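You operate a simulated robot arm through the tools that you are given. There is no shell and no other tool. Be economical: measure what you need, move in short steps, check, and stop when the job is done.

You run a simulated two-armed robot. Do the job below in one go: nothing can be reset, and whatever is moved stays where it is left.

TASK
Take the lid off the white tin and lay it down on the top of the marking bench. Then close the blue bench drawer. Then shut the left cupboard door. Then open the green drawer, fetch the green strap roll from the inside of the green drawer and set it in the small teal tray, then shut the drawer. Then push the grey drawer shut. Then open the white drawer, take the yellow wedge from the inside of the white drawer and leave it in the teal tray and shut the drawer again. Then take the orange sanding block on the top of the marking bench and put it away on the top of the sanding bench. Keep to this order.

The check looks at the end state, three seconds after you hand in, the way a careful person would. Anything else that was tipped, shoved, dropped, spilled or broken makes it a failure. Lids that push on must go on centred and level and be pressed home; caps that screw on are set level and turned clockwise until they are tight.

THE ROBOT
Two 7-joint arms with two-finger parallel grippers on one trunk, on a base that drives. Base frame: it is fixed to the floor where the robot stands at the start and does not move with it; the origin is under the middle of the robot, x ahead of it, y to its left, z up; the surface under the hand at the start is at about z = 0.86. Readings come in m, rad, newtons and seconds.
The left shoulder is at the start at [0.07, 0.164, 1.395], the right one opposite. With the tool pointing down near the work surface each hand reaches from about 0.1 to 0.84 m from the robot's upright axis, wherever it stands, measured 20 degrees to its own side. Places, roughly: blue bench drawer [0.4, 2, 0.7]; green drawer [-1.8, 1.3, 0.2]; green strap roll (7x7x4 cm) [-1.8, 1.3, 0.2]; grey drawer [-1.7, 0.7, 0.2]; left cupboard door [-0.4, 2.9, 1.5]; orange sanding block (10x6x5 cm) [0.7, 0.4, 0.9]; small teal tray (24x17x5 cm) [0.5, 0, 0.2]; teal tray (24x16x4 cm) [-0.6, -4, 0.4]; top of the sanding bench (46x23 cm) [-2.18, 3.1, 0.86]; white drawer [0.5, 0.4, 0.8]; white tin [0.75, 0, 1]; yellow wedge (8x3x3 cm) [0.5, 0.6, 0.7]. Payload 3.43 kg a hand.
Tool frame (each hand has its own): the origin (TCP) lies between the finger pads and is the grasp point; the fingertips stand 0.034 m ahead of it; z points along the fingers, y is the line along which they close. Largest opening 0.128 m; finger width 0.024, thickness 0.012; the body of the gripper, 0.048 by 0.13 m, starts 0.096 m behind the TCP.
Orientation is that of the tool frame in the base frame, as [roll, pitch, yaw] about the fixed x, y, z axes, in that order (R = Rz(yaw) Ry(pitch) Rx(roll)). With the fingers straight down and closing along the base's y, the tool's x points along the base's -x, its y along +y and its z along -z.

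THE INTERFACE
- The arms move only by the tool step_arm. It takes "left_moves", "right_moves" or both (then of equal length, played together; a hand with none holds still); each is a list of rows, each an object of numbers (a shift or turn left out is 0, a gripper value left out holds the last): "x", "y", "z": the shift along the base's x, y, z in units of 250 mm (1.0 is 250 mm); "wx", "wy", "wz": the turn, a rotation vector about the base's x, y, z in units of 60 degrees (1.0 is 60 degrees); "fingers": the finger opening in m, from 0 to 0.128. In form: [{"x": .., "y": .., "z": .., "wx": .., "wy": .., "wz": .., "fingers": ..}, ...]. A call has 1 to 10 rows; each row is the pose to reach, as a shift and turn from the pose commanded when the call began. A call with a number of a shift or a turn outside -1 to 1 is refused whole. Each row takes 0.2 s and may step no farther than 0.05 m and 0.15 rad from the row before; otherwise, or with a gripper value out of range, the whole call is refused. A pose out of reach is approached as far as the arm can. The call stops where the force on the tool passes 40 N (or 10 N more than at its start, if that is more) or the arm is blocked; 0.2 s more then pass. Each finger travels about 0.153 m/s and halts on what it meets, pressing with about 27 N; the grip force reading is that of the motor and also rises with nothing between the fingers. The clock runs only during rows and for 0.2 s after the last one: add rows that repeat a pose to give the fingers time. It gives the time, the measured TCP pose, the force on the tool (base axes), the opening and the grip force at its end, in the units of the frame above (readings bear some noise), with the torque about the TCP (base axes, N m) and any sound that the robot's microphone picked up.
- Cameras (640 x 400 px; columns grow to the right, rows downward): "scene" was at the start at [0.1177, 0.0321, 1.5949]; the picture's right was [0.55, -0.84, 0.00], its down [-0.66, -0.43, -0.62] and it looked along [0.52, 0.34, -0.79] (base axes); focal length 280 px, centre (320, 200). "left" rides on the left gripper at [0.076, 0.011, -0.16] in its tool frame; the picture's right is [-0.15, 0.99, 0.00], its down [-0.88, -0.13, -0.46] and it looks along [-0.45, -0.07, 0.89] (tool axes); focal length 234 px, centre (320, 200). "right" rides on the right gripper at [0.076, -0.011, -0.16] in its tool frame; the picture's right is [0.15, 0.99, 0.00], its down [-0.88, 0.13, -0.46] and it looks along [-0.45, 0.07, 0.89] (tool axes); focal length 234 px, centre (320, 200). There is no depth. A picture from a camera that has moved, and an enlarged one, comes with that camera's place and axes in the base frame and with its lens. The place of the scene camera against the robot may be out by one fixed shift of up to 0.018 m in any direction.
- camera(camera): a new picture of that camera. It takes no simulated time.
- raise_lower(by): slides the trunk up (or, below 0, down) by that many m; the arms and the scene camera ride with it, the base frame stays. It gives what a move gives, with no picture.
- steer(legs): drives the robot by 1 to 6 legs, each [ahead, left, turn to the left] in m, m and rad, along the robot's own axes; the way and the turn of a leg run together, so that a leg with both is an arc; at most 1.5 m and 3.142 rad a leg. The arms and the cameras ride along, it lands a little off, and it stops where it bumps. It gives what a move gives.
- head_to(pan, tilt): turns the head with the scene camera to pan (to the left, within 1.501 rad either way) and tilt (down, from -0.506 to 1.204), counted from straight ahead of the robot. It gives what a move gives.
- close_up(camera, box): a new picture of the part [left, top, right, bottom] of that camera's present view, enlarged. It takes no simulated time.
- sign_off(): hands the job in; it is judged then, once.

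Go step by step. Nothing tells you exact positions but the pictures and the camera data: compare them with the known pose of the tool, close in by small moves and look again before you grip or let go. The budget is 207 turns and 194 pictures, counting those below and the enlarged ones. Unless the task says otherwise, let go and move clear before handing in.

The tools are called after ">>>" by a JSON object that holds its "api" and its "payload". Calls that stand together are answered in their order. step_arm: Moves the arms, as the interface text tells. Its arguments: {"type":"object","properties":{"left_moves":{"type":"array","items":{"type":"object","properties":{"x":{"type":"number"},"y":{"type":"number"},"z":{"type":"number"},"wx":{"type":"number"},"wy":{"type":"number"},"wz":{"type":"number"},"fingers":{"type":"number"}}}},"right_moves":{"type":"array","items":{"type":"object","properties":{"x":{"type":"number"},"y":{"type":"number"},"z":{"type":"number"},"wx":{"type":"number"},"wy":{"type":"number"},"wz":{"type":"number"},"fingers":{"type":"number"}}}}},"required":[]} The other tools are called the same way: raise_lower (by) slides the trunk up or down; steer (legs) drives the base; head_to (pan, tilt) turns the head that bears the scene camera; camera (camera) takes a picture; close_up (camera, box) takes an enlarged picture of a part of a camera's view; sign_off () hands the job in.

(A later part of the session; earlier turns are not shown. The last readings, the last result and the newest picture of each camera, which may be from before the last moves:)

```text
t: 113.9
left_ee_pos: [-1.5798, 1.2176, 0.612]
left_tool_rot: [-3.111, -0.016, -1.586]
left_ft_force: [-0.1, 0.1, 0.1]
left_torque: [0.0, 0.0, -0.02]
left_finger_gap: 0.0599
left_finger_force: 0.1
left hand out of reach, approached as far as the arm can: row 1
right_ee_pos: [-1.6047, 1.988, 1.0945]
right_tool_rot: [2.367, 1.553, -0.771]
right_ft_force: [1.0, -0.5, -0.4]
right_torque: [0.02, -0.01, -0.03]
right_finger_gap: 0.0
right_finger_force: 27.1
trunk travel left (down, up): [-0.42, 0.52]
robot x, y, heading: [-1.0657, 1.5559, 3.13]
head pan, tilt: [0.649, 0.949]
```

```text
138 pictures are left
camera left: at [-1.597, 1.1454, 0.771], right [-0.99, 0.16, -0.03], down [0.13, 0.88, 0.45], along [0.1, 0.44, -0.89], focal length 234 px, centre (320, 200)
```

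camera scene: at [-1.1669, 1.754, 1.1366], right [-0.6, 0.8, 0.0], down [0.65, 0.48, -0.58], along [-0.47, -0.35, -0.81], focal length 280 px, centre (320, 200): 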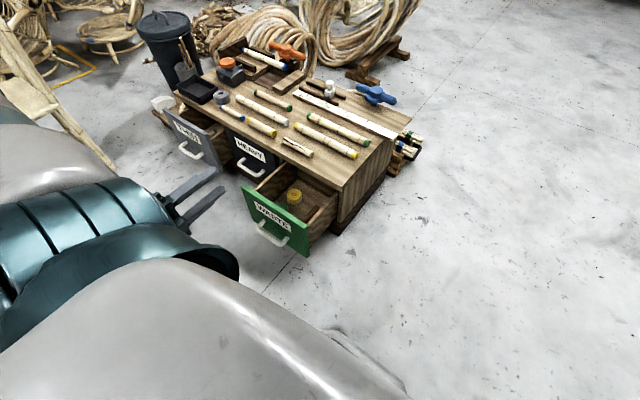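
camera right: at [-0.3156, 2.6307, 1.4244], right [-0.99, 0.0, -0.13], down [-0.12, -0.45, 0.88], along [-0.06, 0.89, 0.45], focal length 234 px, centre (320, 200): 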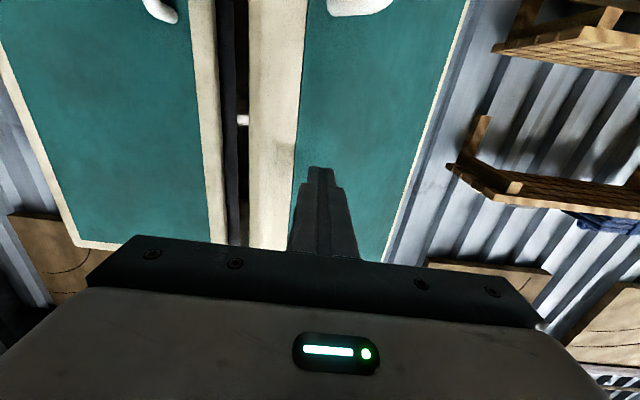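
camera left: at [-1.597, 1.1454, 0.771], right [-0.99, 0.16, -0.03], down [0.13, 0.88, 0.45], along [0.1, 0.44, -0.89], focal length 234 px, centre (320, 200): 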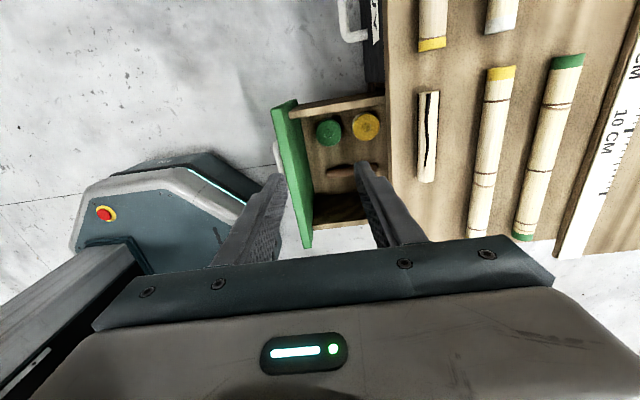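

The green roll is at [-1.583, 1.258], top ≈ 0.173, close behind the front panel. I'll grip it along y; I yaw the hand 90° first.

>>> {"api": "step_arm", "payload": {"left_moves": [{"wz": 0.14, "fingers": 0.1}, {"wz": 0.28}, {"wz": 0.42}, {"wz": 0.56}, {"wz": 0.7}, {"wz": 0.84}, {"wz": 0.98}]}}

>>> {"api": "step_arm", "payload": {"left_moves": [{"wz": 0.14}, {"wz": 0.28}, {"wz": 0.42}, {"wz": 0.52}]}}

>>> {"api": "step_arm", "payload": {"left_moves": [{"wy": -0.12, "z": -0.1}, {"wy": -0.24, "z": -0.2}, {"wy": -0.36, "z": -0.3, "y": 0.1}]}}

>>> {"api": "camera", "payload": {"camera": "left"}}

```text
t: 115.5
left_ee_pos: [-1.5789, 1.22, 0.6117]
left_tool_rot: [-3.111, -0.015, -0.558]
left_ft_force: [0.3, 0.2, -0.4]
left_torque: [-0.03, -0.01, 0.02]
left_finger_gap: 0.1001
left_finger_force: 0.2
right_ee_pos: [-1.6031, 1.9877, 1.0942]
right_tool_rot: [2.355, 1.554, -0.781]
right_ft_force: [0.6, -0.5, 0.2]
right_torque: [-0.01, 0.01, -0.04]
right_finger_gap: 0.0
right_finger_force: 27.4
trunk travel left (down, up): [-0.42, 0.52]
robot x, y, heading: [-1.0647, 1.5537, 3.128]
head pan, tilt: [0.649, 0.949]
```

```text
t: 116.5
left_ee_pos: [-1.5782, 1.2206, 0.6104]
left_tool_rot: [-3.112, -0.013, -0.013]
left_ft_force: [-0.2, -0.2, 0.4]
left_torque: [0.02, 0.01, 0.03]
left_finger_gap: 0.1002
left_finger_force: 0.0
right_ee_pos: [-1.6035, 1.9869, 1.0937]
right_tool_rot: [2.35, 1.554, -0.782]
right_ft_force: [0.3, 0.0, -0.2]
right_torque: [0.01, 0.01, 0.03]
right_finger_gap: 0.0
right_finger_force: 26.9
trunk travel left (down, up): [-0.42, 0.52]
robot x, y, heading: [-1.0659, 1.5528, 3.122]
head pan, tilt: [0.649, 0.949]
```

```text
t: 117.3
left_ee_pos: [-1.5583, 1.2284, 0.5698]
left_tool_rot: [-3.105, -0.39, -0.016]
left_ft_force: [-0.6, 0.2, 0.9]
left_torque: [0.02, 0.02, 0.01]
left_finger_gap: 0.1
left_finger_force: 0.1
left hand out of reach, approached as far as the arm can: row 3
right_ee_pos: [-1.6029, 1.9864, 1.0962]
right_tool_rot: [2.357, 1.555, -0.778]
right_ft_force: [0.8, -0.5, -0.2]
right_torque: [-0.03, -0.03, -0.04]
right_finger_gap: 0.0
right_finger_force: 26.9
trunk travel left (down, up): [-0.42, 0.52]
robot x, y, heading: [-1.0648, 1.5557, 3.123]
head pan, tilt: [0.649, 0.949]
```

```text
137 pictures are left
camera left: at [-1.5489, 1.2117, 0.7451], right [-0.14, -0.99, -0.09], down [-0.99, 0.13, 0.09], along [-0.08, 0.1, -0.99], focal length 234 px, centre (320, 200)
```

left: 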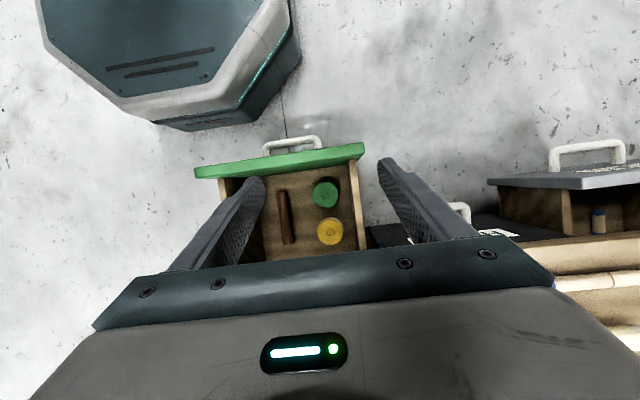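

The roll is confirmed at [-1.585, 1.256]. I lower the trunk somewhat and correct the hand's position before descending.

>>> {"api": "raise_lower", "payload": {"by": -0.17}}

>>> {"api": "step_arm", "payload": {"left_moves": [{"x": -0.05, "y": 0.06}, {"x": -0.1, "y": 0.115}]}}

>>> {"api": "camera", "payload": {"camera": "left"}}

```text
t: 119.3
left_ee_pos: [-1.559, 1.2297, 0.3998]
left_tool_rot: [-3.107, -0.388, -0.015]
left_ft_force: [-0.4, 0.0, 0.3]
left_torque: [0.04, -0.01, 0.02]
left_finger_gap: 0.0999
left_finger_force: 0.1
right_ee_pos: [-1.6031, 1.9871, 0.9247]
right_tool_rot: [2.348, 1.553, -0.79]
right_ft_force: [-0.6, 0.2, -0.7]
right_torque: [-0.05, -0.03, -0.01]
right_finger_gap: 0.0
right_finger_force: 26.9
trunk travel left (down, up): [-0.25, 0.69]
robot x, y, heading: [-1.0659, 1.555, 3.13]
head pan, tilt: [0.649, 0.949]
```

```text
t: 119.9
left_ee_pos: [-1.572, 1.2489, 0.4182]
left_tool_rot: [-3.106, -0.389, -0.015]
left_ft_force: [0.3, 0.4, 0.3]
left_torque: [-0.04, -0.02, 0.0]
left_finger_gap: 0.0999
left_finger_force: 0.0
left hand out of reach, approached as far as the arm can: row 1, 2
right_ee_pos: [-1.6024, 1.9865, 0.9243]
right_tool_rot: [2.349, 1.553, -0.788]
right_ft_force: [0.3, 0.3, -0.4]
right_torque: [0.03, -0.01, 0.03]
right_finger_gap: 0.0
right_finger_force: 26.4
trunk travel left (down, up): [-0.25, 0.69]
robot x, y, heading: [-1.0657, 1.5538, 3.133]
head pan, tilt: [0.649, 0.949]
```

```text
136 pictures are left
camera left: at [-1.563, 1.2314, 0.5938], right [-0.14, -0.99, -0.09], down [-0.99, 0.13, 0.09], along [-0.08, 0.1, -0.99], focal length 234 px, centre (320, 200)
```

left: 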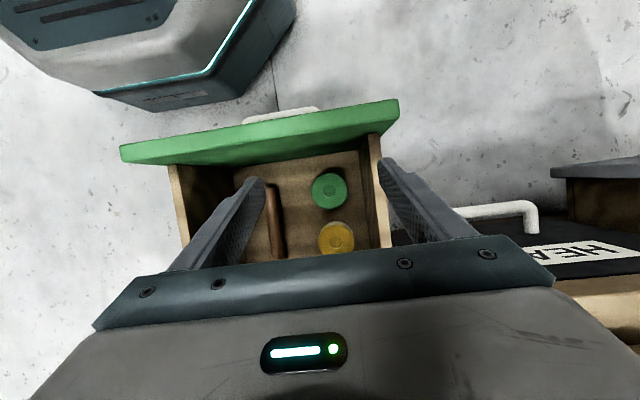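

The tilt limits the arm with the shoulder so low; I raise the trunk and let the arm reach down instead.

>>> {"api": "raise_lower", "payload": {"by": 0.25}}

>>> {"api": "step_arm", "payload": {"left_moves": [{"z": -0.16}, {"z": -0.32}, {"z": -0.48}, {"z": -0.64}, {"z": -0.8}, {"z": -0.92, "x": -0.04, "y": 0.03}]}}

>>> {"api": "camera", "payload": {"camera": "left"}}

```text
t: 122.4
left_ee_pos: [-1.5728, 1.2484, 0.6683]
left_tool_rot: [-3.104, -0.389, -0.016]
left_ft_force: [-0.1, 0.5, -0.5]
left_torque: [-0.04, 0.03, 0.01]
left_finger_gap: 0.0999
left_finger_force: 0.1
right_ee_pos: [-1.6036, 1.9865, 1.1746]
right_tool_rot: [2.359, 1.554, -0.779]
right_ft_force: [0.4, 0.3, 0.2]
right_torque: [-0.03, 0.0, 0.05]
right_finger_gap: 0.0
right_finger_force: 26.8
trunk travel left (down, up): [-0.5, 0.44]
robot x, y, heading: [-1.0622, 1.5578, 3.132]
head pan, tilt: [0.649, 0.949]
```

```text
t: 123.8
left_ee_pos: [-1.5183, 1.2034, 0.6195]
left_tool_rot: [-3.105, -0.387, -0.015]
left_ft_force: [0.1, 0.3, -0.1]
left_torque: [-0.04, 0.01, 0.02]
left_finger_gap: 0.0999
left_finger_force: 0.0
left hand out of reach, approached as far as the arm can: row 1, 2, 3, 4, 5, 6
right_ee_pos: [-1.6036, 1.9873, 1.1745]
right_tool_rot: [2.346, 1.555, -0.789]
right_ft_force: [1.1, 0.3, -0.4]
right_torque: [0.02, 0.01, 0.04]
right_finger_gap: 0.0
right_finger_force: 27.5
trunk travel left (down, up): [-0.5, 0.44]
robot x, y, heading: [-1.0662, 1.5578, 3.133]
head pan, tilt: [0.649, 0.949]
```

```text
135 pictures are left
camera left: at [-1.5091, 1.1863, 0.7943], right [-0.14, -0.99, -0.09], down [-0.99, 0.13, 0.09], along [-0.08, 0.1, -0.99], focal length 234 px, centre (320, 200)
```

left: 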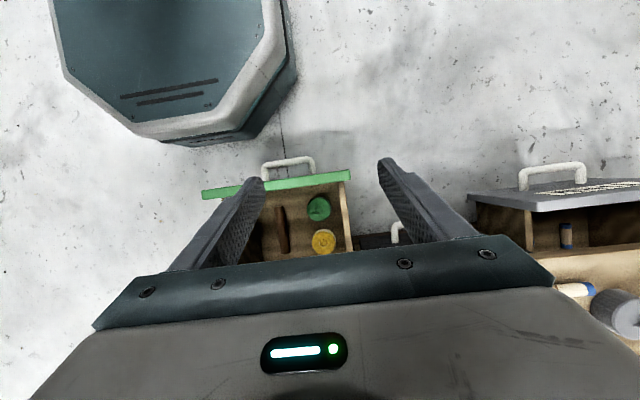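

Tilting isn't workable here. I remove the tilt and instead yaw the hand so its camera is on the far side, gripping slightly diagonally.

>>> {"api": "step_arm", "payload": {"left_moves": [{"wy": 0.12}, {"wy": 0.24}, {"wy": 0.36}]}}

>>> {"api": "step_arm", "payload": {"left_moves": [{"wz": -0.14}, {"wz": -0.28}, {"wz": -0.42}, {"wz": -0.56}, {"wz": -0.7}, {"wz": -0.84}, {"wz": -0.98}]}}

>>> {"api": "step_arm", "payload": {"left_moves": [{"wz": -0.14}, {"wz": -0.28}, {"wz": -0.42}, {"wz": -0.56}, {"wz": -0.7}, {"wz": -0.84}, {"wz": -0.98}]}}

>>> {"api": "step_arm", "payload": {"left_moves": [{"wz": -0.14}, {"wz": -0.28}, {"wz": -0.42}, {"wz": -0.56}, {"wz": -0.62}]}}

>>> {"api": "camera", "payload": {"camera": "left"}}

```text
t: 124.6
left_ee_pos: [-1.5219, 1.2025, 0.6258]
left_tool_rot: [-3.108, -0.011, -0.014]
left_ft_force: [-0.2, 0.1, 0.1]
left_torque: [0.02, -0.02, -0.05]
left_finger_gap: 0.1001
left_finger_force: 0.0
right_ee_pos: [-1.6023, 1.9875, 1.1742]
right_tool_rot: [2.341, 1.555, -0.795]
right_ft_force: [0.3, 0.7, 0.1]
right_torque: [-0.01, -0.02, -0.02]
right_finger_gap: 0.0
right_finger_force: 27.0
trunk travel left (down, up): [-0.5, 0.44]
robot x, y, heading: [-1.0686, 1.5584, 3.129]
head pan, tilt: [0.649, 0.949]
```

```text
t: 126.2
left_ee_pos: [-1.5264, 1.2003, 0.6271]
left_tool_rot: [-3.111, -0.014, -1.043]
left_ft_force: [-0.1, 0.2, 1.0]
left_torque: [0.02, 0.01, 0.0]
left_finger_gap: 0.1
left_finger_force: 0.0
right_ee_pos: [-1.6046, 1.9872, 1.1733]
right_tool_rot: [2.351, 1.554, -0.782]
right_ft_force: [-0.2, -1.1, -0.5]
right_torque: [-0.02, -0.01, -0.02]
right_finger_gap: 0.0
right_finger_force: 26.7
trunk travel left (down, up): [-0.5, 0.44]
robot x, y, heading: [-1.0624, 1.5552, 3.129]
head pan, tilt: [0.649, 0.949]
```

```text
t: 127.8
left_ee_pos: [-1.5253, 1.2015, 0.6279]
left_tool_rot: [-3.109, -0.013, -2.071]
left_ft_force: [-0.2, -0.4, 0.1]
left_torque: [0.01, -0.02, 0.0]
left_finger_gap: 0.1003
left_finger_force: 0.1
right_ee_pos: [-1.6037, 1.9872, 1.1748]
right_tool_rot: [2.35, 1.555, -0.785]
right_ft_force: [-0.2, -0.2, 0.1]
right_torque: [-0.01, 0.02, -0.01]
right_finger_gap: 0.0
right_finger_force: 26.9
trunk travel left (down, up): [-0.5, 0.44]
robot x, y, heading: [-1.0645, 1.5567, 3.129]
head pan, tilt: [0.649, 0.949]
```

```text
t: 129.0
left_ee_pos: [-1.5251, 1.2005, 0.6298]
left_tool_rot: [-3.112, -0.012, -2.717]
left_ft_force: [0.0, 1.2, 0.1]
left_torque: [0.03, 0.01, -0.01]
left_finger_gap: 0.0998
left_finger_force: 0.0
right_ee_pos: [-1.6036, 1.9874, 1.1753]
right_tool_rot: [2.347, 1.551, -0.785]
right_ft_force: [0.2, -0.7, -1.1]
right_torque: [0.01, -0.01, -0.01]
right_finger_gap: 0.0
right_finger_force: 27.2
trunk travel left (down, up): [-0.5, 0.44]
robot x, y, heading: [-1.0653, 1.555, 3.126]
head pan, tilt: [0.649, 0.949]
```

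```text
134 pictures are left
camera left: at [-1.5995, 1.1864, 0.7879], right [-0.27, 0.96, -0.03], down [0.86, 0.26, 0.45], along [0.44, 0.1, -0.89], focal length 234 px, centre (320, 200)
```

left: 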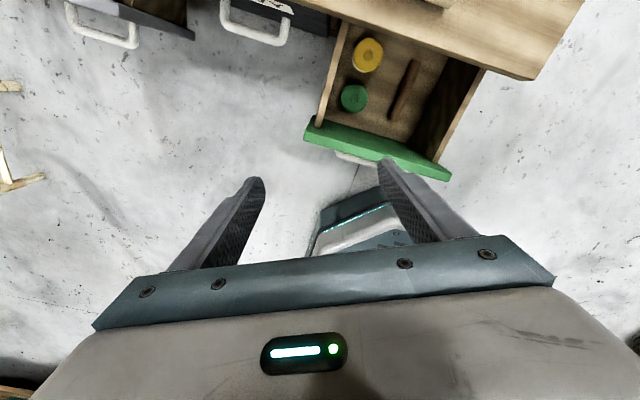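

That yaw works. The roll is at [-1.586, 1.257]; I centre above it, then lower the trunk.

>>> {"api": "step_arm", "payload": {"left_moves": [{"x": -0.12, "y": 0.113, "fingers": 0.09}, {"x": -0.24, "y": 0.226, "fingers": 0.09}]}}

>>> {"api": "raise_lower", "payload": {"by": -0.25}}

>>> {"api": "camera", "payload": {"camera": "left"}}

```text
t: 129.6
left_ee_pos: [-1.5899, 1.2588, 0.6312]
left_tool_rot: [-3.11, -0.011, -2.715]
left_ft_force: [0.1, 0.7, -0.5]
left_torque: [-0.01, -0.02, 0.0]
left_finger_gap: 0.0902
left_finger_force: 0.1
right_ee_pos: [-1.6037, 1.9869, 1.1748]
right_tool_rot: [2.366, 1.552, -0.766]
right_ft_force: [-0.2, 0.5, -0.3]
right_torque: [-0.06, 0.0, 0.0]
right_finger_gap: 0.0001
right_finger_force: 27.2
trunk travel left (down, up): [-0.5, 0.44]
robot x, y, heading: [-1.066, 1.5538, 3.126]
head pan, tilt: [0.649, 0.949]
```

```text
t: 132.2
left_ee_pos: [-1.5862, 1.2581, 0.3802]
left_tool_rot: [-3.111, -0.011, -2.715]
left_ft_force: [-0.3, -0.1, -0.2]
left_torque: [-0.03, 0.02, 0.01]
left_finger_gap: 0.0897
left_finger_force: 0.1
right_ee_pos: [-1.6028, 1.9878, 0.9244]
right_tool_rot: [2.346, 1.553, -0.787]
right_ft_force: [0.1, -0.3, 0.2]
right_torque: [-0.02, 0.0, 0.0]
right_finger_gap: 0.0001
right_finger_force: 26.5
trunk travel left (down, up): [-0.25, 0.69]
robot x, y, heading: [-1.0647, 1.5573, 3.13]
head pan, tilt: [0.649, 0.949]
```

```text
133 pictures are left
camera left: at [-1.6614, 1.243, 0.5406], right [-0.27, 0.96, -0.03], down [0.85, 0.26, 0.45], along [0.44, 0.1, -0.89], focal length 234 px, centre (320, 200)
```

left: 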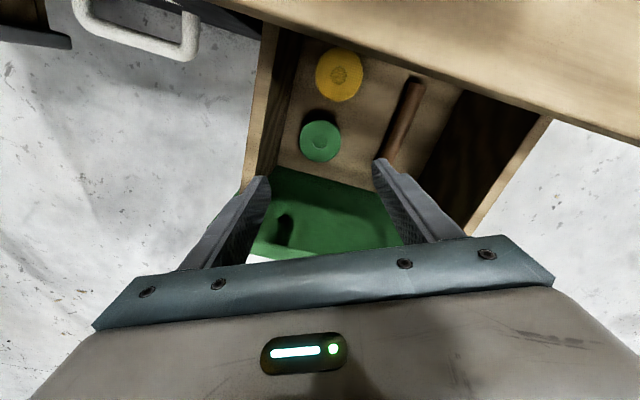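

Centred over the roll. I descend with small steps watching the force.

>>> {"api": "step_arm", "payload": {"left_moves": [{"x": 0.01, "z": -0.16, "y": -0.008}, {"x": 0.01, "z": -0.32, "y": -0.008}, {"x": 0.01, "z": -0.48, "y": -0.008}, {"x": 0.01, "z": -0.64, "y": -0.008}, {"x": 0.01, "z": -0.74, "y": -0.008}]}}

>>> {"api": "camera", "payload": {"camera": "left"}}

>>> {"api": "camera", "payload": {"camera": "scene"}}

```text
t: 133.4
left_ee_pos: [-1.5585, 1.2063, 0.3411]
left_tool_rot: [-3.112, -0.011, -2.715]
left_ft_force: [1.1, -0.3, 0.0]
left_torque: [-0.02, -0.01, 0.0]
left_finger_gap: 0.09
left_finger_force: 0.0
left hand out of reach, approached as far as the arm can: row 1, 2, 3, 4, 5
right_ee_pos: [-1.6028, 1.9874, 0.9248]
right_tool_rot: [2.35, 1.553, -0.788]
right_ft_force: [0.0, -0.1, 0.8]
right_torque: [0.02, -0.01, 0.03]
right_finger_gap: 0.0
right_finger_force: 27.2
trunk travel left (down, up): [-0.25, 0.69]
robot x, y, heading: [-1.0652, 1.5511, 3.128]
head pan, tilt: [0.649, 0.949]
```

```text
132 pictures are left
camera left: at [-1.6319, 1.1902, 0.5014], right [-0.28, 0.96, -0.03], down [0.85, 0.26, 0.45], along [0.44, 0.1, -0.89], focal length 234 px, centre (320, 200)
```

left: 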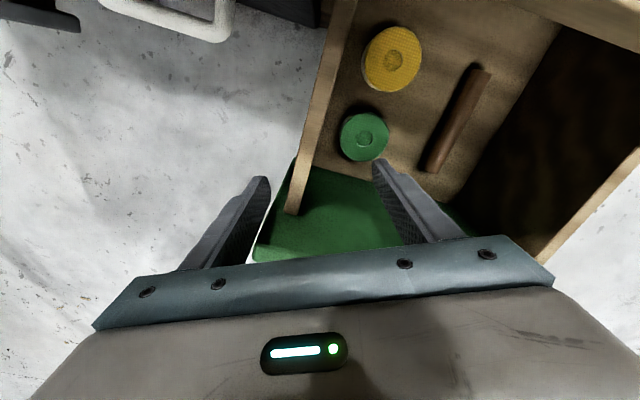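

```text
131 pictures are left
camera scene: at [-1.1697, 1.5036, 0.9665], right [-0.59, 0.8, 0.0], down [0.65, 0.48, -0.58], along [-0.47, -0.35, -0.81], focal length 280 px, centre (320, 200)
```

scene: 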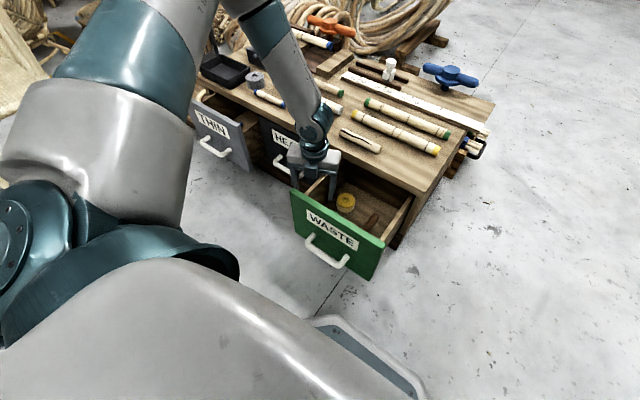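

The left arm's elbow has folded over the chest, a poor posture. I raise clear, and will use the right arm for the roll instead.

>>> {"api": "raise_lower", "payload": {"by": 0.4}}

>>> {"api": "step_arm", "payload": {"left_moves": [{"x": 0.15, "z": 0.05, "wz": 0.14}, {"x": 0.3, "z": 0.1, "wz": 0.28}, {"x": 0.45, "z": 0.15, "wz": 0.42}, {"x": 0.6, "z": 0.2, "wz": 0.56}, {"x": 0.75, "z": 0.25, "wz": 0.7}, {"x": 0.9, "z": 0.3, "wz": 0.84}, {"x": 1.0, "z": 0.35, "wz": 0.98}]}}

>>> {"api": "step_arm", "payload": {"left_moves": [{"wz": 0.14, "z": 0.1}, {"wz": 0.28, "z": 0.2}, {"wz": 0.42, "z": 0.3}, {"wz": 0.56, "z": 0.4}, {"wz": 0.7, "z": 0.5}, {"wz": 0.84, "z": 0.5}, {"wz": 0.98, "z": 0.5}]}}

>>> {"api": "head_to", "payload": {"pan": 0.0, "tilt": 0.8}}

>>> {"api": "camera", "payload": {"camera": "scene"}}

```text
t: 137.2
left_ee_pos: [-1.5584, 1.2054, 0.7417]
left_tool_rot: [-3.112, -0.008, -2.715]
left_ft_force: [0.3, -0.8, 0.4]
left_torque: [0.01, 0.0, -0.03]
left_finger_gap: 0.09
left_finger_force: 0.0
right_ee_pos: [-1.6047, 1.9875, 1.3242]
right_tool_rot: [2.353, 1.552, -0.782]
right_ft_force: [-0.6, 0.3, 0.1]
right_torque: [0.02, -0.02, 0.02]
right_finger_gap: 0.0
right_finger_force: 26.6
trunk travel left (down, up): [-0.65, 0.29]
robot x, y, heading: [-1.0644, 1.5566, 3.127]
head pan, tilt: [0.649, 0.949]
```

```text
t: 138.8
left_ee_pos: [-1.3623, 1.1628, 0.7877]
left_tool_rot: [-3.111, -0.008, -1.688]
left_ft_force: [-0.3, -0.1, 0.4]
left_torque: [0.01, 0.01, -0.02]
left_finger_gap: 0.0899
left_finger_force: 0.1
left hand out of reach, approached as far as the arm can: row 5, 6, 7
right_ee_pos: [-1.6015, 1.9864, 1.3256]
right_tool_rot: [2.335, 1.556, -0.802]
right_ft_force: [-0.2, 0.3, -0.1]
right_torque: [0.02, 0.0, 0.04]
right_finger_gap: 0.0
right_finger_force: 27.3
trunk travel left (down, up): [-0.65, 0.29]
robot x, y, heading: [-1.0657, 1.55, 3.131]
head pan, tilt: [0.649, 0.949]
```

```text
t: 140.4
left_ee_pos: [-1.3912, 1.15, 0.9175]
left_tool_rot: [-3.109, -0.011, -0.66]
left_ft_force: [-0.3, 0.2, -0.3]
left_torque: [0.0, 0.02, 0.0]
left_finger_gap: 0.0901
left_finger_force: 0.0
left hand out of reach, approached as far as the arm can: row 1, 2, 3, 4, 5, 6, 7
right_ee_pos: [-1.6028, 1.9881, 1.3251]
right_tool_rot: [2.33, 1.556, -0.805]
right_ft_force: [0.4, -0.6, -0.1]
right_torque: [0.0, 0.03, 0.0]
right_finger_gap: 0.0002
right_finger_force: 27.3
trunk travel left (down, up): [-0.65, 0.29]
robot x, y, heading: [-1.0637, 1.5571, 3.13]
head pan, tilt: [0.649, 0.949]
```

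```text
t: 141.5
left_ee_pos: [-1.3919, 1.1508, 0.918]
left_tool_rot: [-3.109, -0.013, -0.664]
left_ft_force: [-0.2, 0.0, -0.5]
left_torque: [0.0, -0.01, -0.02]
left_finger_gap: 0.0898
left_finger_force: 0.1
right_ee_pos: [-1.6028, 1.9871, 1.3252]
right_tool_rot: [2.349, 1.552, -0.787]
right_ft_force: [-0.4, 0.7, 0.6]
right_torque: [-0.03, 0.0, -0.03]
right_finger_gap: 0.0002
right_finger_force: 27.3
trunk travel left (down, up): [-0.65, 0.29]
robot x, y, heading: [-1.0673, 1.5584, 3.126]
head pan, tilt: [0.0, 0.799]
```

```text
130 pictures are left
camera scene: at [-1.1918, 1.5477, 1.378], right [0.01, 1.0, 0.0], down [0.72, -0.01, -0.7], along [-0.7, 0.01, -0.72], focal length 280 px, centre (320, 200)
```

scene: 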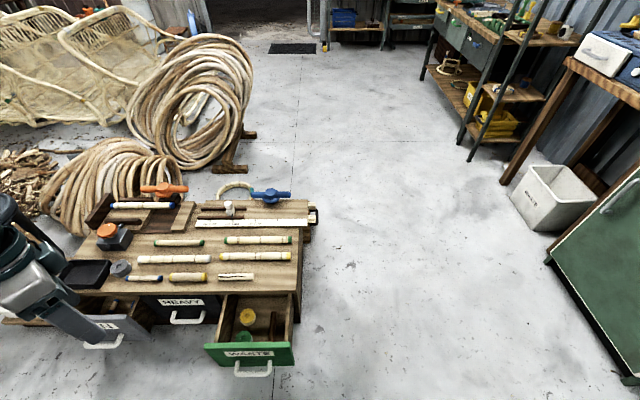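

I drive left to bring the right arm to the drawer, and turn the right hand downward.

>>> {"api": "raise_lower", "payload": {"by": 0.2}}

>>> {"api": "steer", "payload": {"legs": [[0, 0.46, 0.015]]}}

>>> {"api": "step_arm", "payload": {"right_moves": [{"wy": -0.14, "z": -0.1}, {"wy": -0.28, "z": -0.2}, {"wy": -0.42, "z": -0.3}, {"wy": -0.56, "z": -0.4}, {"wy": -0.7, "z": -0.5}, {"wy": -0.84, "z": -0.6}, {"wy": -0.98, "z": -0.7}]}}

>>> {"api": "step_arm", "payload": {"right_moves": [{"wy": -0.14, "z": -0.1}, {"wy": -0.28, "z": -0.2}, {"wy": -0.42, "z": -0.3}, {"wy": -0.52, "z": -0.4}]}}

>>> {"api": "head_to", "payload": {"pan": 0.2, "tilt": 0.6}}

>>> {"api": "camera", "payload": {"camera": "scene"}}

>>> {"api": "camera", "payload": {"camera": "right"}}

```text
t: 143.7
left_ee_pos: [-1.3918, 1.1499, 1.1167]
left_tool_rot: [-3.107, -0.012, -0.663]
left_ft_force: [0.6, 0.7, -0.5]
left_torque: [-0.01, 0.01, 0.02]
left_finger_gap: 0.0901
left_finger_force: 0.1
right_ee_pos: [-1.6039, 1.9865, 1.5251]
right_tool_rot: [2.351, 1.554, -0.781]
right_ft_force: [-0.7, -0.3, 0.2]
right_torque: [0.01, -0.02, 0.02]
right_finger_gap: 0.0
right_finger_force: 27.1
trunk travel left (down, up): [-0.85, 0.09]
robot x, y, heading: [-1.0662, 1.5556, 3.133]
head pan, tilt: [0.0, 0.799]
```

```text
t: 146.3
left_ee_pos: [-1.3843, 0.7005, 1.1179]
left_tool_rot: [-3.109, -0.014, -0.642]
left_ft_force: [-0.3, -0.3, 0.1]
left_torque: [-0.03, 0.01, 0.0]
left_finger_gap: 0.0899
left_finger_force: 0.1
right_ee_pos: [-1.6126, 1.5344, 1.5248]
right_tool_rot: [2.299, 1.553, -0.813]
right_ft_force: [-0.1, 0.4, -0.5]
right_torque: [-0.03, 0.03, 0.01]
right_finger_gap: 0.0
right_finger_force: 27.3
trunk travel left (down, up): [-0.85, 0.09]
robot x, y, heading: [-1.0651, 1.1129, -3.13]
head pan, tilt: [0.0, 0.799]
```

```text
t: 147.9
left_ee_pos: [-1.3851, 0.6997, 1.1158]
left_tool_rot: [-3.109, -0.014, -0.642]
left_ft_force: [-0.1, -0.1, 0.8]
left_torque: [0.0, 0.0, 0.01]
left_finger_gap: 0.0903
left_finger_force: 0.0
right_ee_pos: [-1.6161, 1.5316, 1.3494]
right_tool_rot: [3.107, 0.528, -0.012]
right_ft_force: [-0.8, 0.3, 0.4]
right_torque: [0.01, 0.01, -0.03]
right_finger_gap: 0.0002
right_finger_force: 27.0
trunk travel left (down, up): [-0.85, 0.09]
robot x, y, heading: [-1.0639, 1.1113, -3.134]
head pan, tilt: [0.0, 0.799]
```

```text
t: 148.9
left_ee_pos: [-1.3844, 0.6992, 1.1164]
left_tool_rot: [-3.107, -0.013, -0.641]
left_ft_force: [-0.4, -1.0, 0.7]
left_torque: [-0.02, 0.03, 0.02]
left_finger_gap: 0.0898
left_finger_force: 0.2
right_ee_pos: [-1.6127, 1.5294, 1.2501]
right_tool_rot: [3.114, -0.014, -0.013]
right_ft_force: [0.4, -0.7, 0.2]
right_torque: [0.01, 0.01, 0.01]
right_finger_gap: 0.0001
right_finger_force: 27.3
trunk travel left (down, up): [-0.85, 0.09]
robot x, y, heading: [-1.0669, 1.1157, -3.135]
head pan, tilt: [0.0, 0.799]
```

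```text
t: 149.7
left_ee_pos: [-1.3846, 0.6995, 1.1173]
left_tool_rot: [-3.11, -0.013, -0.641]
left_ft_force: [0.0, -0.8, -0.3]
left_torque: [0.01, -0.05, 0.02]
left_finger_gap: 0.0902
left_finger_force: 0.0
right_ee_pos: [-1.6124, 1.5299, 1.2521]
right_tool_rot: [3.115, -0.011, -0.011]
right_ft_force: [0.2, -0.1, -1.0]
right_torque: [0.02, -0.02, -0.03]
right_finger_gap: 0.0001
right_finger_force: 27.7
trunk travel left (down, up): [-0.85, 0.09]
robot x, y, heading: [-1.0671, 1.1162, -3.132]
head pan, tilt: [0.201, 0.6]
```

```text
129 pictures are left
camera scene: at [-1.1987, 1.0839, 1.5948], right [-0.21, 0.98, 0.0], down [0.55, 0.12, -0.82], along [-0.81, -0.17, -0.57], focal length 280 px, centre (320, 200)
```

scene: 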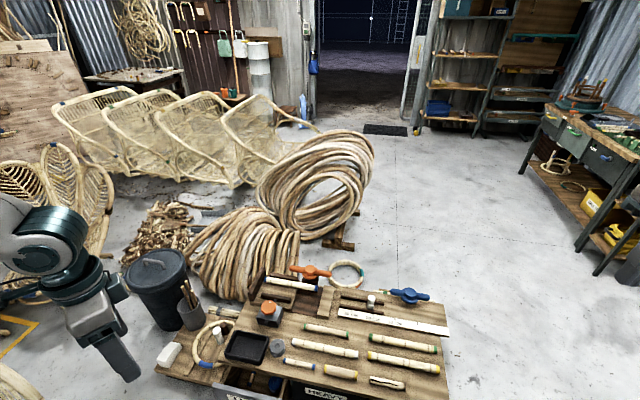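

```text
128 pictures are left
camera right: at [-1.5381, 1.5452, 1.4122], right [0.13, -0.99, 0.03], down [-0.89, -0.11, 0.45], along [-0.44, -0.09, -0.89], focal length 234 px, centre (320, 200)
```

right: 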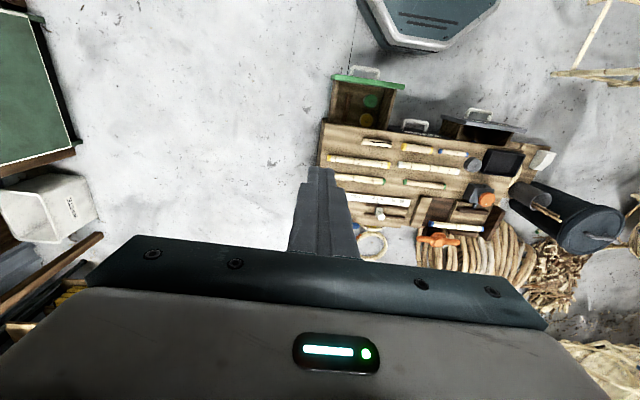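

Right hand is vertical and healthy. I yaw it outward 155° and bring it over the drawer, while lifting the left hand.

>>> {"api": "step_arm", "payload": {"right_moves": [{"wz": 0.14, "y": -0.1}, {"wz": 0.28, "y": -0.2}, {"wz": 0.42, "y": -0.3}, {"wz": 0.56, "y": -0.4}, {"wz": 0.7, "y": -0.5}, {"wz": 0.84, "y": -0.6}, {"wz": 0.98, "y": -0.7}], "left_moves": [{"z": 0.1}, {"z": 0.2}, {"z": 0.3}, {"z": 0.4}, {"z": 0.5}, {"z": 0.6}, {"z": 0.7}]}}

>>> {"api": "step_arm", "payload": {"right_moves": [{"wz": 0.14, "y": -0.1}, {"wz": 0.28, "y": -0.2}, {"wz": 0.42, "y": -0.3}, {"wz": 0.56, "y": -0.38}, {"wz": 0.7, "y": -0.38}, {"wz": 0.84, "y": -0.38}, {"wz": 0.98, "y": -0.38}]}}

>>> {"api": "step_arm", "payload": {"right_moves": [{"wz": 0.14, "fingers": 0.05}, {"wz": 0.28, "fingers": 0.09}, {"wz": 0.42}, {"wz": 0.56}, {"wz": 0.62}]}}

>>> {"api": "camera", "payload": {"camera": "right"}}

>>> {"api": "camera", "payload": {"camera": "scene"}}

```text
t: 151.3
left_ee_pos: [-1.3843, 0.6976, 1.2928]
left_tool_rot: [-3.108, -0.011, -0.643]
left_ft_force: [0.0, 0.0, 0.6]
left_torque: [0.01, 0.01, 0.03]
left_finger_gap: 0.0901
left_finger_force: 0.1
right_ee_pos: [-1.613, 1.3537, 1.2483]
right_tool_rot: [3.114, -0.012, 1.016]
right_ft_force: [-0.1, -0.2, 0.5]
right_torque: [0.0, -0.01, -0.01]
right_finger_gap: 0.0
right_finger_force: 27.0
trunk travel left (down, up): [-0.85, 0.09]
robot x, y, heading: [-1.0618, 1.112, -3.135]
head pan, tilt: [0.201, 0.6]
```

```text
t: 152.9
left_ee_pos: [-1.385, 0.6976, 1.2924]
left_tool_rot: [-3.11, -0.012, -0.641]
left_ft_force: [0.5, 0.4, -0.2]
left_torque: [0.0, 0.0, 0.0]
left_finger_gap: 0.09
left_finger_force: 0.1
right_ee_pos: [-1.411, 1.1962, 1.2511]
right_tool_rot: [3.116, -0.015, 2.025]
right_ft_force: [-0.7, -0.9, -0.7]
right_torque: [0.01, 0.02, 0.01]
right_finger_gap: 0.0
right_finger_force: 27.0
right hand out of reach, approached as far as the arm can: row 1, 2, 3, 4, 5, 6, 7
trunk travel left (down, up): [-0.85, 0.09]
robot x, y, heading: [-1.0684, 1.1123, -3.129]
head pan, tilt: [0.201, 0.6]
```

```text
t: 154.1
left_ee_pos: [-1.3841, 0.6998, 1.2915]
left_tool_rot: [-3.109, -0.011, -0.643]
left_ft_force: [-0.7, 0.5, -0.1]
left_torque: [0.01, -0.01, 0.01]
left_finger_gap: 0.09
left_finger_force: 0.1
right_ee_pos: [-1.2844, 1.1415, 1.3028]
right_tool_rot: [3.109, -0.014, 2.684]
right_ft_force: [-0.1, -0.8, -0.3]
right_torque: [0.0, 0.01, -0.01]
right_finger_gap: 0.0901
right_finger_force: 0.1
right hand out of reach, approached as far as the arm can: row 1, 2, 3, 4, 5
trunk travel left (down, up): [-0.85, 0.09]
robot x, y, heading: [-1.0677, 1.1136, -3.128]
head pan, tilt: [0.201, 0.6]
```

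```text
127 pictures are left
camera right: at [-1.3581, 1.1592, 1.4625], right [0.31, 0.95, 0.04], down [0.85, -0.29, 0.45], along [0.44, -0.11, -0.89], focal length 234 px, centre (320, 200)
```

right: 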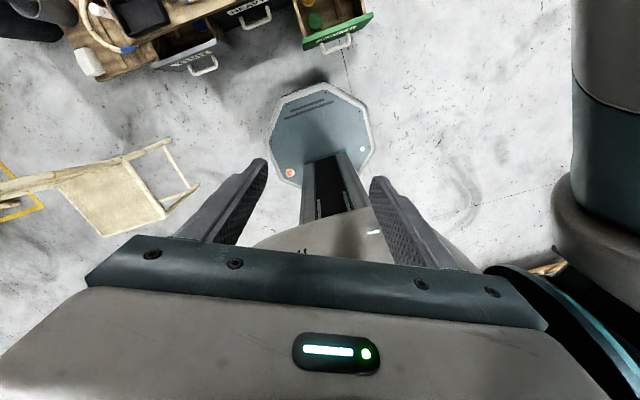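

```text
126 pictures are left
camera scene: at [-1.198, 1.0833, 1.5949], right [-0.21, 0.98, 0.0], down [0.55, 0.12, -0.83], along [-0.81, -0.17, -0.56], focal length 280 px, centre (320, 200)
```

scene: 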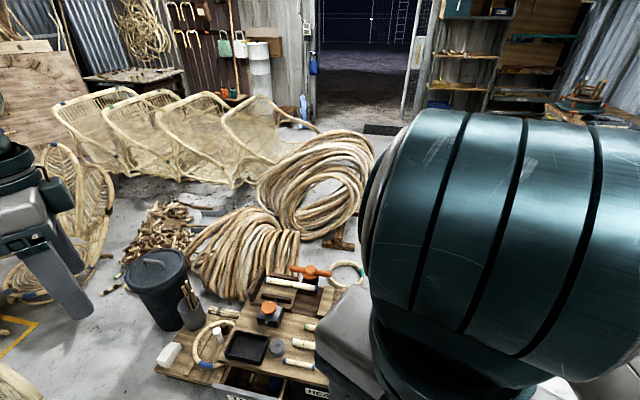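

Flipping the right wrist drags the arm badly. I go back to the natural yaw and instead use a shallow grip with a slight tilt, which should keep the hand's camera clear of the front panel.

>>> {"api": "step_arm", "payload": {"right_moves": [{"wz": -0.14}, {"wz": -0.28}, {"wz": -0.42}, {"wz": -0.56}, {"wz": -0.7}, {"wz": -0.84}, {"wz": -0.98}]}}

>>> {"api": "step_arm", "payload": {"right_moves": [{"wz": -0.14, "x": -0.1, "y": 0.06}, {"wz": -0.28, "x": -0.2, "y": 0.12}, {"wz": -0.42, "x": -0.3, "y": 0.18}, {"wz": -0.56, "x": -0.4, "y": 0.24}, {"wz": -0.7, "x": -0.5, "y": 0.3}, {"wz": -0.84, "x": -0.6, "y": 0.36}, {"wz": -0.98, "x": -0.7, "y": 0.4}]}}

>>> {"api": "step_arm", "payload": {"right_moves": [{"wz": -0.14, "x": -0.12, "z": -0.06}, {"wz": -0.28, "x": -0.24, "z": -0.12}, {"wz": -0.42, "x": -0.36, "z": -0.18}, {"wz": -0.56, "x": -0.48, "z": -0.24}, {"wz": -0.6, "x": -0.5, "z": -0.3}]}}

>>> {"api": "raise_lower", "payload": {"by": -0.4}}

>>> {"api": "camera", "payload": {"camera": "right"}}

>>> {"api": "camera", "payload": {"camera": "scene"}}

```text
t: 155.7
left_ee_pos: [-1.3853, 0.6997, 1.2933]
left_tool_rot: [-3.108, -0.013, -0.643]
left_ft_force: [-0.2, -0.3, -0.8]
left_torque: [0.0, 0.0, -0.01]
left_finger_gap: 0.0899
left_finger_force: 0.1
right_ee_pos: [-1.28, 1.1366, 1.3023]
right_tool_rot: [3.113, -0.012, 1.662]
right_ft_force: [0.8, 0.4, 0.4]
right_torque: [-0.02, 0.0, -0.03]
right_finger_gap: 0.0903
right_finger_force: 0.1
trunk travel left (down, up): [-0.85, 0.09]
robot x, y, heading: [-1.0634, 1.1075, -3.128]
head pan, tilt: [0.201, 0.6]
```

```text
t: 157.3
left_ee_pos: [-1.3857, 0.6998, 1.2927]
left_tool_rot: [-3.109, -0.013, -0.641]
left_ft_force: [0.0, 0.7, 0.0]
left_torque: [-0.01, 0.02, 0.0]
left_finger_gap: 0.0898
left_finger_force: 0.0
right_ee_pos: [-1.4548, 1.2345, 1.3017]
right_tool_rot: [3.113, -0.012, 0.637]
right_ft_force: [-0.2, -0.2, -0.3]
right_torque: [0.01, -0.01, -0.01]
right_finger_gap: 0.09
right_finger_force: 0.2
trunk travel left (down, up): [-0.85, 0.09]
robot x, y, heading: [-1.0631, 1.1099, -3.127]
head pan, tilt: [0.201, 0.6]
```

```text
t: 158.5
left_ee_pos: [-1.3864, 0.6998, 1.293]
left_tool_rot: [-3.11, -0.013, -0.642]
left_ft_force: [0.4, 0.6, 0.2]
left_torque: [0.0, -0.02, 0.02]
left_finger_gap: 0.0902
left_finger_force: 0.0
right_ee_pos: [-1.5811, 1.2364, 1.2276]
right_tool_rot: [3.114, -0.012, 0.007]
right_ft_force: [-0.2, -0.2, 0.2]
right_torque: [0.0, 0.03, -0.03]
right_finger_gap: 0.0901
right_finger_force: 0.1
trunk travel left (down, up): [-0.85, 0.09]
robot x, y, heading: [-1.0642, 1.1129, -3.138]
head pan, tilt: [0.201, 0.6]
```

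```text
t: 162.3
left_ee_pos: [-1.3837, 0.699, 0.8925]
left_tool_rot: [-3.108, -0.013, -0.642]
left_ft_force: [0.2, 0.2, 0.6]
left_torque: [0.01, -0.02, 0.02]
left_finger_gap: 0.0898
left_finger_force: 0.1
right_ee_pos: [-1.5798, 1.2351, 0.8281]
right_tool_rot: [3.115, -0.011, 0.008]
right_ft_force: [-0.3, 0.9, -0.1]
right_torque: [-0.02, 0.03, -0.03]
right_finger_gap: 0.09
right_finger_force: 0.1
trunk travel left (down, up): [-0.45, 0.49]
robot x, y, heading: [-1.0674, 1.1108, -3.128]
head pan, tilt: [0.201, 0.6]
```

```text
125 pictures are left
camera right: at [-1.5057, 1.2523, 0.9881], right [0.16, -0.99, 0.03], down [-0.88, -0.13, 0.45], along [-0.44, -0.1, -0.89], focal length 234 px, centre (320, 200)
```

right: 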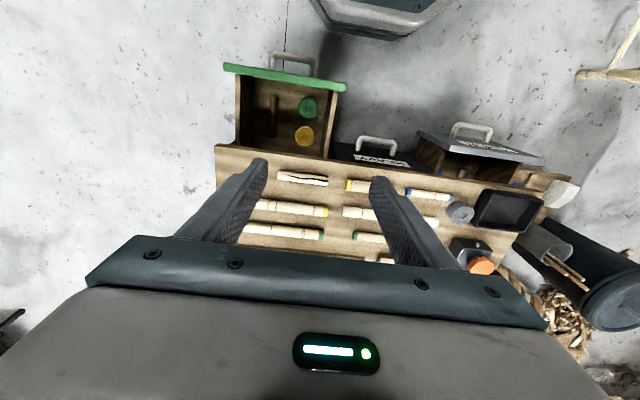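

```text
124 pictures are left
camera scene: at [-1.1982, 1.0838, 1.195], right [-0.21, 0.98, 0.0], down [0.55, 0.12, -0.83], along [-0.81, -0.17, -0.57], focal length 280 px, centre (320, 200)
```

scene: 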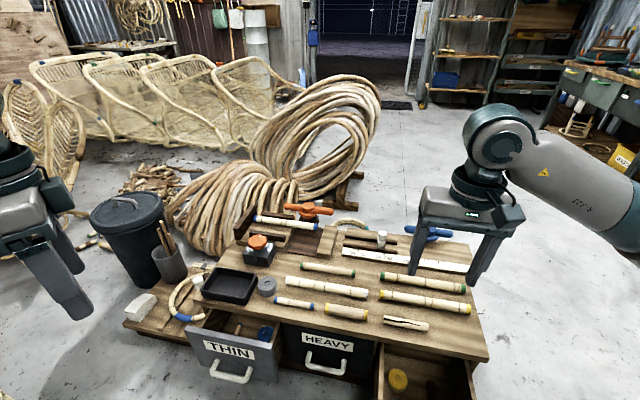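

Right arm is natural now. I apply a small tilt, correct y, and lower further.

>>> {"api": "step_arm", "payload": {"right_moves": [{"wy": -0.09, "y": 0.04}, {"wy": -0.18, "y": 0.076}]}}

>>> {"api": "raise_lower", "payload": {"by": -0.4}}

>>> {"api": "camera", "payload": {"camera": "right"}}

```text
t: 162.9
left_ee_pos: [-1.3859, 0.699, 0.8924]
left_tool_rot: [-3.11, -0.012, -0.644]
left_ft_force: [-0.5, 0.3, 0.8]
left_torque: [-0.03, -0.06, 0.0]
left_finger_gap: 0.0899
left_finger_force: 0.0
right_ee_pos: [-1.5804, 1.2556, 0.8268]
right_tool_rot: [3.111, -0.202, 0.01]
right_ft_force: [0.3, 0.5, -0.7]
right_torque: [-0.02, -0.02, -0.01]
right_finger_gap: 0.0902
right_finger_force: 0.0
trunk travel left (down, up): [-0.45, 0.49]
robot x, y, heading: [-1.0651, 1.1113, -3.135]
head pan, tilt: [0.201, 0.6]
```

```text
t: 166.7
left_ee_pos: [-1.3855, 0.6978, 0.4925]
left_tool_rot: [-3.108, -0.013, -0.642]
left_ft_force: [0.3, 0.0, -0.4]
left_torque: [0.01, 0.01, -0.03]
left_finger_gap: 0.09
left_finger_force: 0.0
right_ee_pos: [-1.5799, 1.2552, 0.4277]
right_tool_rot: [3.111, -0.2, 0.009]
right_ft_force: [0.9, 0.1, 0.6]
right_torque: [0.0, -0.02, -0.03]
right_finger_gap: 0.0899
right_finger_force: 0.0
trunk travel left (down, up): [-0.05, 0.89]
robot x, y, heading: [-1.0611, 1.1112, -3.132]
head pan, tilt: [0.201, 0.6]
```

```text
123 pictures are left
camera right: at [-1.538, 1.2722, 0.5986], right [0.15, -0.99, 0.06], down [-0.95, -0.13, 0.27], along [-0.26, -0.1, -0.96], focal length 234 px, centre (320, 200)
```

right: 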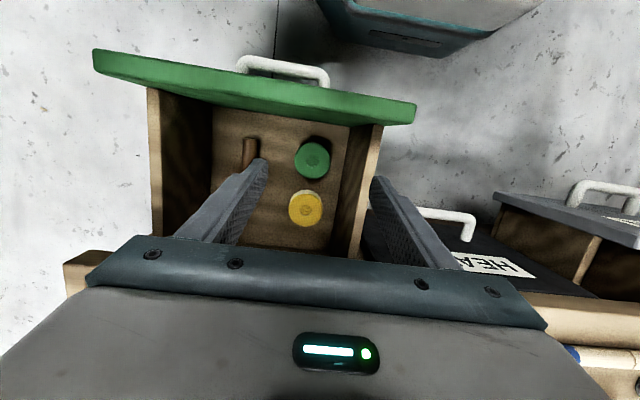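

Aligned on the roll. I descend carefully with the arm.

>>> {"api": "step_arm", "payload": {"right_moves": [{"z": -0.18}, {"z": -0.36}, {"z": -0.54}, {"z": -0.72}, {"z": -0.82}]}}

>>> {"api": "camera", "payload": {"camera": "right"}}

```text
t: 167.6
left_ee_pos: [-1.3843, 0.698, 0.4935]
left_tool_rot: [-3.109, -0.01, -0.643]
left_ft_force: [0.1, -0.7, 0.6]
left_torque: [0.0, -0.01, 0.01]
left_finger_gap: 0.09
left_finger_force: 0.0
right_ee_pos: [-1.5839, 1.2515, 0.3046]
right_tool_rot: [3.099, -0.191, 0.017]
right_ft_force: [-0.2, 4.0, 10.1]
right_torque: [-0.61, 0.17, -0.03]
right_finger_gap: 0.0875
right_finger_force: 0.0
trunk travel left (down, up): [-0.05, 0.89]
robot x, y, heading: [-1.0667, 1.1132, -3.135]
head pan, tilt: [0.201, 0.6]
stopped in row 4 (right hand): the force on the tool passed its limit at 68 N (the readings are from after the stop); the commanded pose is now the measured one
```

```text
122 pictures are left
camera right: at [-1.5393, 1.271, 0.4762], right [0.15, -0.99, 0.07], down [-0.95, -0.13, 0.29], along [-0.27, -0.11, -0.96], focal length 234 px, centre (320, 200)
```

right: 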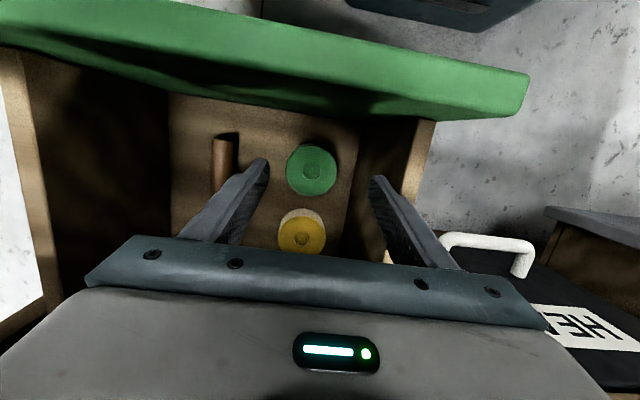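

The left finger touched the drawer's side wall. I rise, narrow the opening, shift slightly right, and look.

>>> {"api": "step_arm", "payload": {"right_moves": [{"z": 0.12, "y": 0.022}, {"z": 0.12, "y": 0.022, "fingers": 0.08}, {"z": 0.12, "y": 0.022, "fingers": 0.08}]}}

>>> {"api": "close_up", "payload": {"camera": "right", "box": [220, 100, 460, 250]}}

```text
t: 168.4
left_ee_pos: [-1.3845, 0.6991, 0.4925]
left_tool_rot: [-3.108, -0.013, -0.641]
left_ft_force: [-0.8, 0.5, -0.4]
left_torque: [-0.01, 0.02, 0.0]
left_finger_gap: 0.0901
left_finger_force: 0.0
right_ee_pos: [-1.5852, 1.2578, 0.334]
right_tool_rot: [3.1, -0.194, 0.016]
right_ft_force: [-0.2, -0.6, -0.5]
right_torque: [0.01, -0.02, 0.01]
right_finger_gap: 0.0802
right_finger_force: 0.1
trunk travel left (down, up): [-0.05, 0.89]
robot x, y, heading: [-1.0667, 1.1092, -3.126]
head pan, tilt: [0.201, 0.6]
```

```text
2.67 times, centred on (340, 175) of right
camera zoom: at [-1.5416, 1.2771, 0.5051], right [0.15, -0.99, 0.07], down [-0.95, -0.13, 0.28], along [-0.27, -0.11, -0.96], focal length 624 px, centre (267, 267)
```

zoom: 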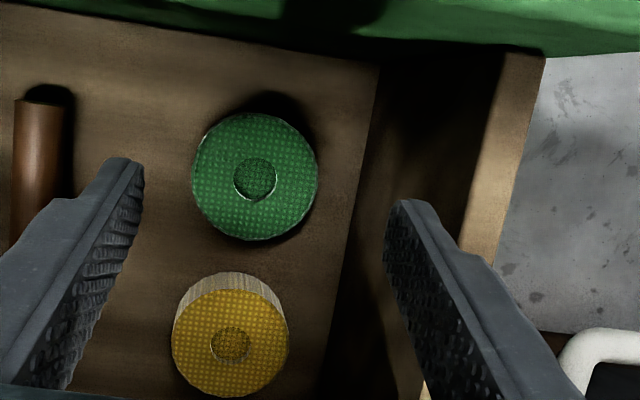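

Roll at [-1.586, 1.253]; the opening now clears the side wall. Descend again.

>>> {"api": "step_arm", "payload": {"right_moves": [{"z": -0.08}, {"z": -0.16}, {"z": -0.24}, {"z": -0.32}, {"z": -0.4}, {"z": -0.46}]}}

>>> {"api": "camera", "payload": {"camera": "right"}}

```text
t: 169.8
left_ee_pos: [-1.3836, 0.6982, 0.4945]
left_tool_rot: [-3.11, -0.011, -0.642]
left_ft_force: [0.1, -0.4, 0.3]
left_torque: [-0.01, -0.01, 0.0]
left_finger_gap: 0.09
left_finger_force: 0.1
right_ee_pos: [-1.5861, 1.2551, 0.2217]
right_tool_rot: [3.097, -0.184, 0.016]
right_ft_force: [-0.4, 3.8, 24.2]
right_torque: [-1.86, 0.92, -0.18]
right_finger_gap: 0.0797
right_finger_force: 0.1
trunk travel left (down, up): [-0.05, 0.89]
robot x, y, heading: [-1.0657, 1.1129, -3.131]
head pan, tilt: [0.201, 0.6]
```

```text
120 pictures are left
camera right: at [-1.5409, 1.2756, 0.393], right [0.15, -0.99, 0.07], down [-0.95, -0.12, 0.29], along [-0.28, -0.11, -0.95], focal length 234 px, centre (320, 200)
```

right: 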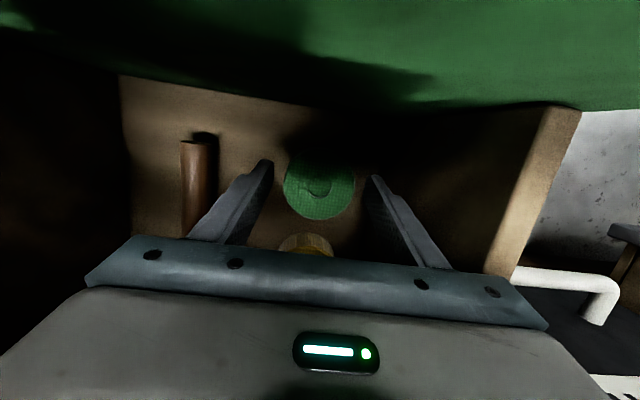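

The palm's corner is touching the side wall's top. I rise, shift 2 cm right, and open wider so only the left finger passes beside the roll.

>>> {"api": "step_arm", "payload": {"right_moves": [{"z": 0.1}, {"z": 0.2}, {"z": 0.2, "y": 0.08, "fingers": 0.116}, {"z": 0.2, "y": 0.08, "fingers": 0.116}, {"z": 0.1, "y": 0.08}, {"z": 0.0, "y": 0.08}, {"z": -0.06, "y": 0.08}]}}

>>> {"api": "camera", "payload": {"camera": "right"}}

```text
t: 171.4
left_ee_pos: [-1.3846, 0.6994, 0.4918]
left_tool_rot: [-3.109, -0.012, -0.643]
left_ft_force: [-0.1, 0.1, -0.4]
left_torque: [0.02, 0.01, -0.03]
left_finger_gap: 0.09
left_finger_force: 0.0
right_ee_pos: [-1.5832, 1.2731, 0.2029]
right_tool_rot: [3.099, -0.194, 0.016]
right_ft_force: [0.0, 0.9, 0.5]
right_torque: [-0.01, 0.02, -0.01]
right_finger_gap: 0.1161
right_finger_force: 0.1
trunk travel left (down, up): [-0.05, 0.89]
robot x, y, heading: [-1.0683, 1.1108, -3.13]
head pan, tilt: [0.201, 0.6]
```

```text
119 pictures are left
camera right: at [-1.5396, 1.2927, 0.3743], right [0.15, -0.99, 0.07], down [-0.95, -0.13, 0.28], along [-0.27, -0.11, -0.96], focal length 234 px, centre (320, 200)
```

right: 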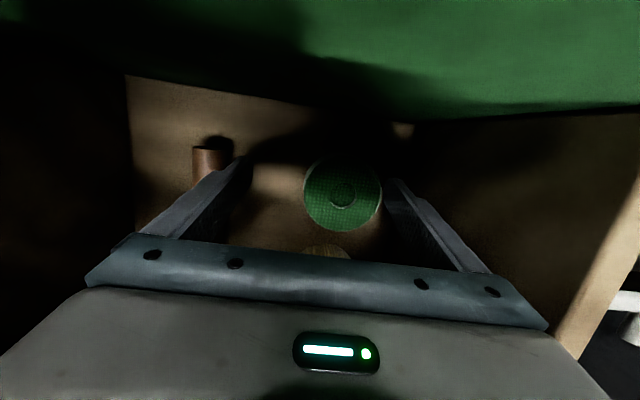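

Clear now, with fingertips level with the roll's top. I go down 2 cm more and close.

>>> {"api": "step_arm", "payload": {"right_moves": [{"z": -0.04, "x": -0.012}, {"z": -0.09, "x": -0.012}, {"z": -0.09, "x": -0.012, "fingers": 0.08}, {"z": -0.09, "x": -0.012, "fingers": 0.05}, {"z": -0.09, "x": -0.012, "fingers": 0.0}, {"z": -0.09, "x": -0.012, "fingers": 0.0}, {"z": -0.09, "x": -0.012, "fingers": 0.0}]}}

>>> {"api": "camera", "payload": {"camera": "right"}}

```text
t: 171.8
left_ee_pos: [-1.3835, 0.6993, 0.4927]
left_tool_rot: [-3.109, -0.011, -0.641]
left_ft_force: [0.5, -0.5, -0.3]
left_torque: [0.0, 0.03, -0.01]
left_finger_gap: 0.0901
left_finger_force: 0.1
right_ee_pos: [-1.5903, 1.2753, 0.1996]
right_tool_rot: [3.097, -0.178, 0.015]
right_ft_force: [-1.2, 0.4, 22.7]
right_torque: [1.43, 0.2, 0.22]
right_finger_gap: 0.1157
right_finger_force: 0.0
trunk travel left (down, up): [-0.05, 0.89]
robot x, y, heading: [-1.066, 1.1104, -3.135]
head pan, tilt: [0.201, 0.6]
stopped in row 2 (right hand): the force on the tool passed its limit at 55 N (the readings are from after the stop); the commanded pose is now the measured one
```

```text
118 pictures are left
camera right: at [-1.5443, 1.2941, 0.3706], right [0.15, -0.99, 0.07], down [-0.95, -0.12, 0.3], along [-0.29, -0.11, -0.95], focal length 234 px, centre (320, 200)
```

right: 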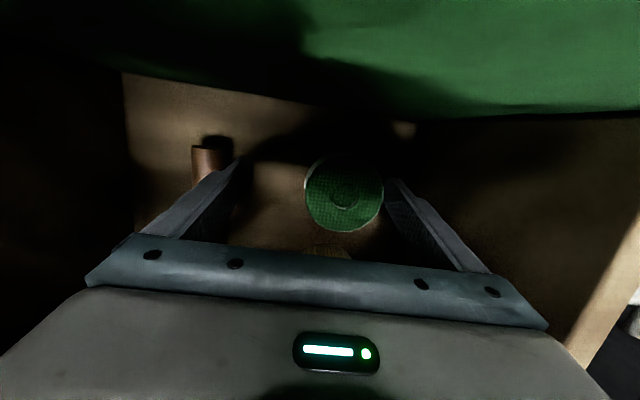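

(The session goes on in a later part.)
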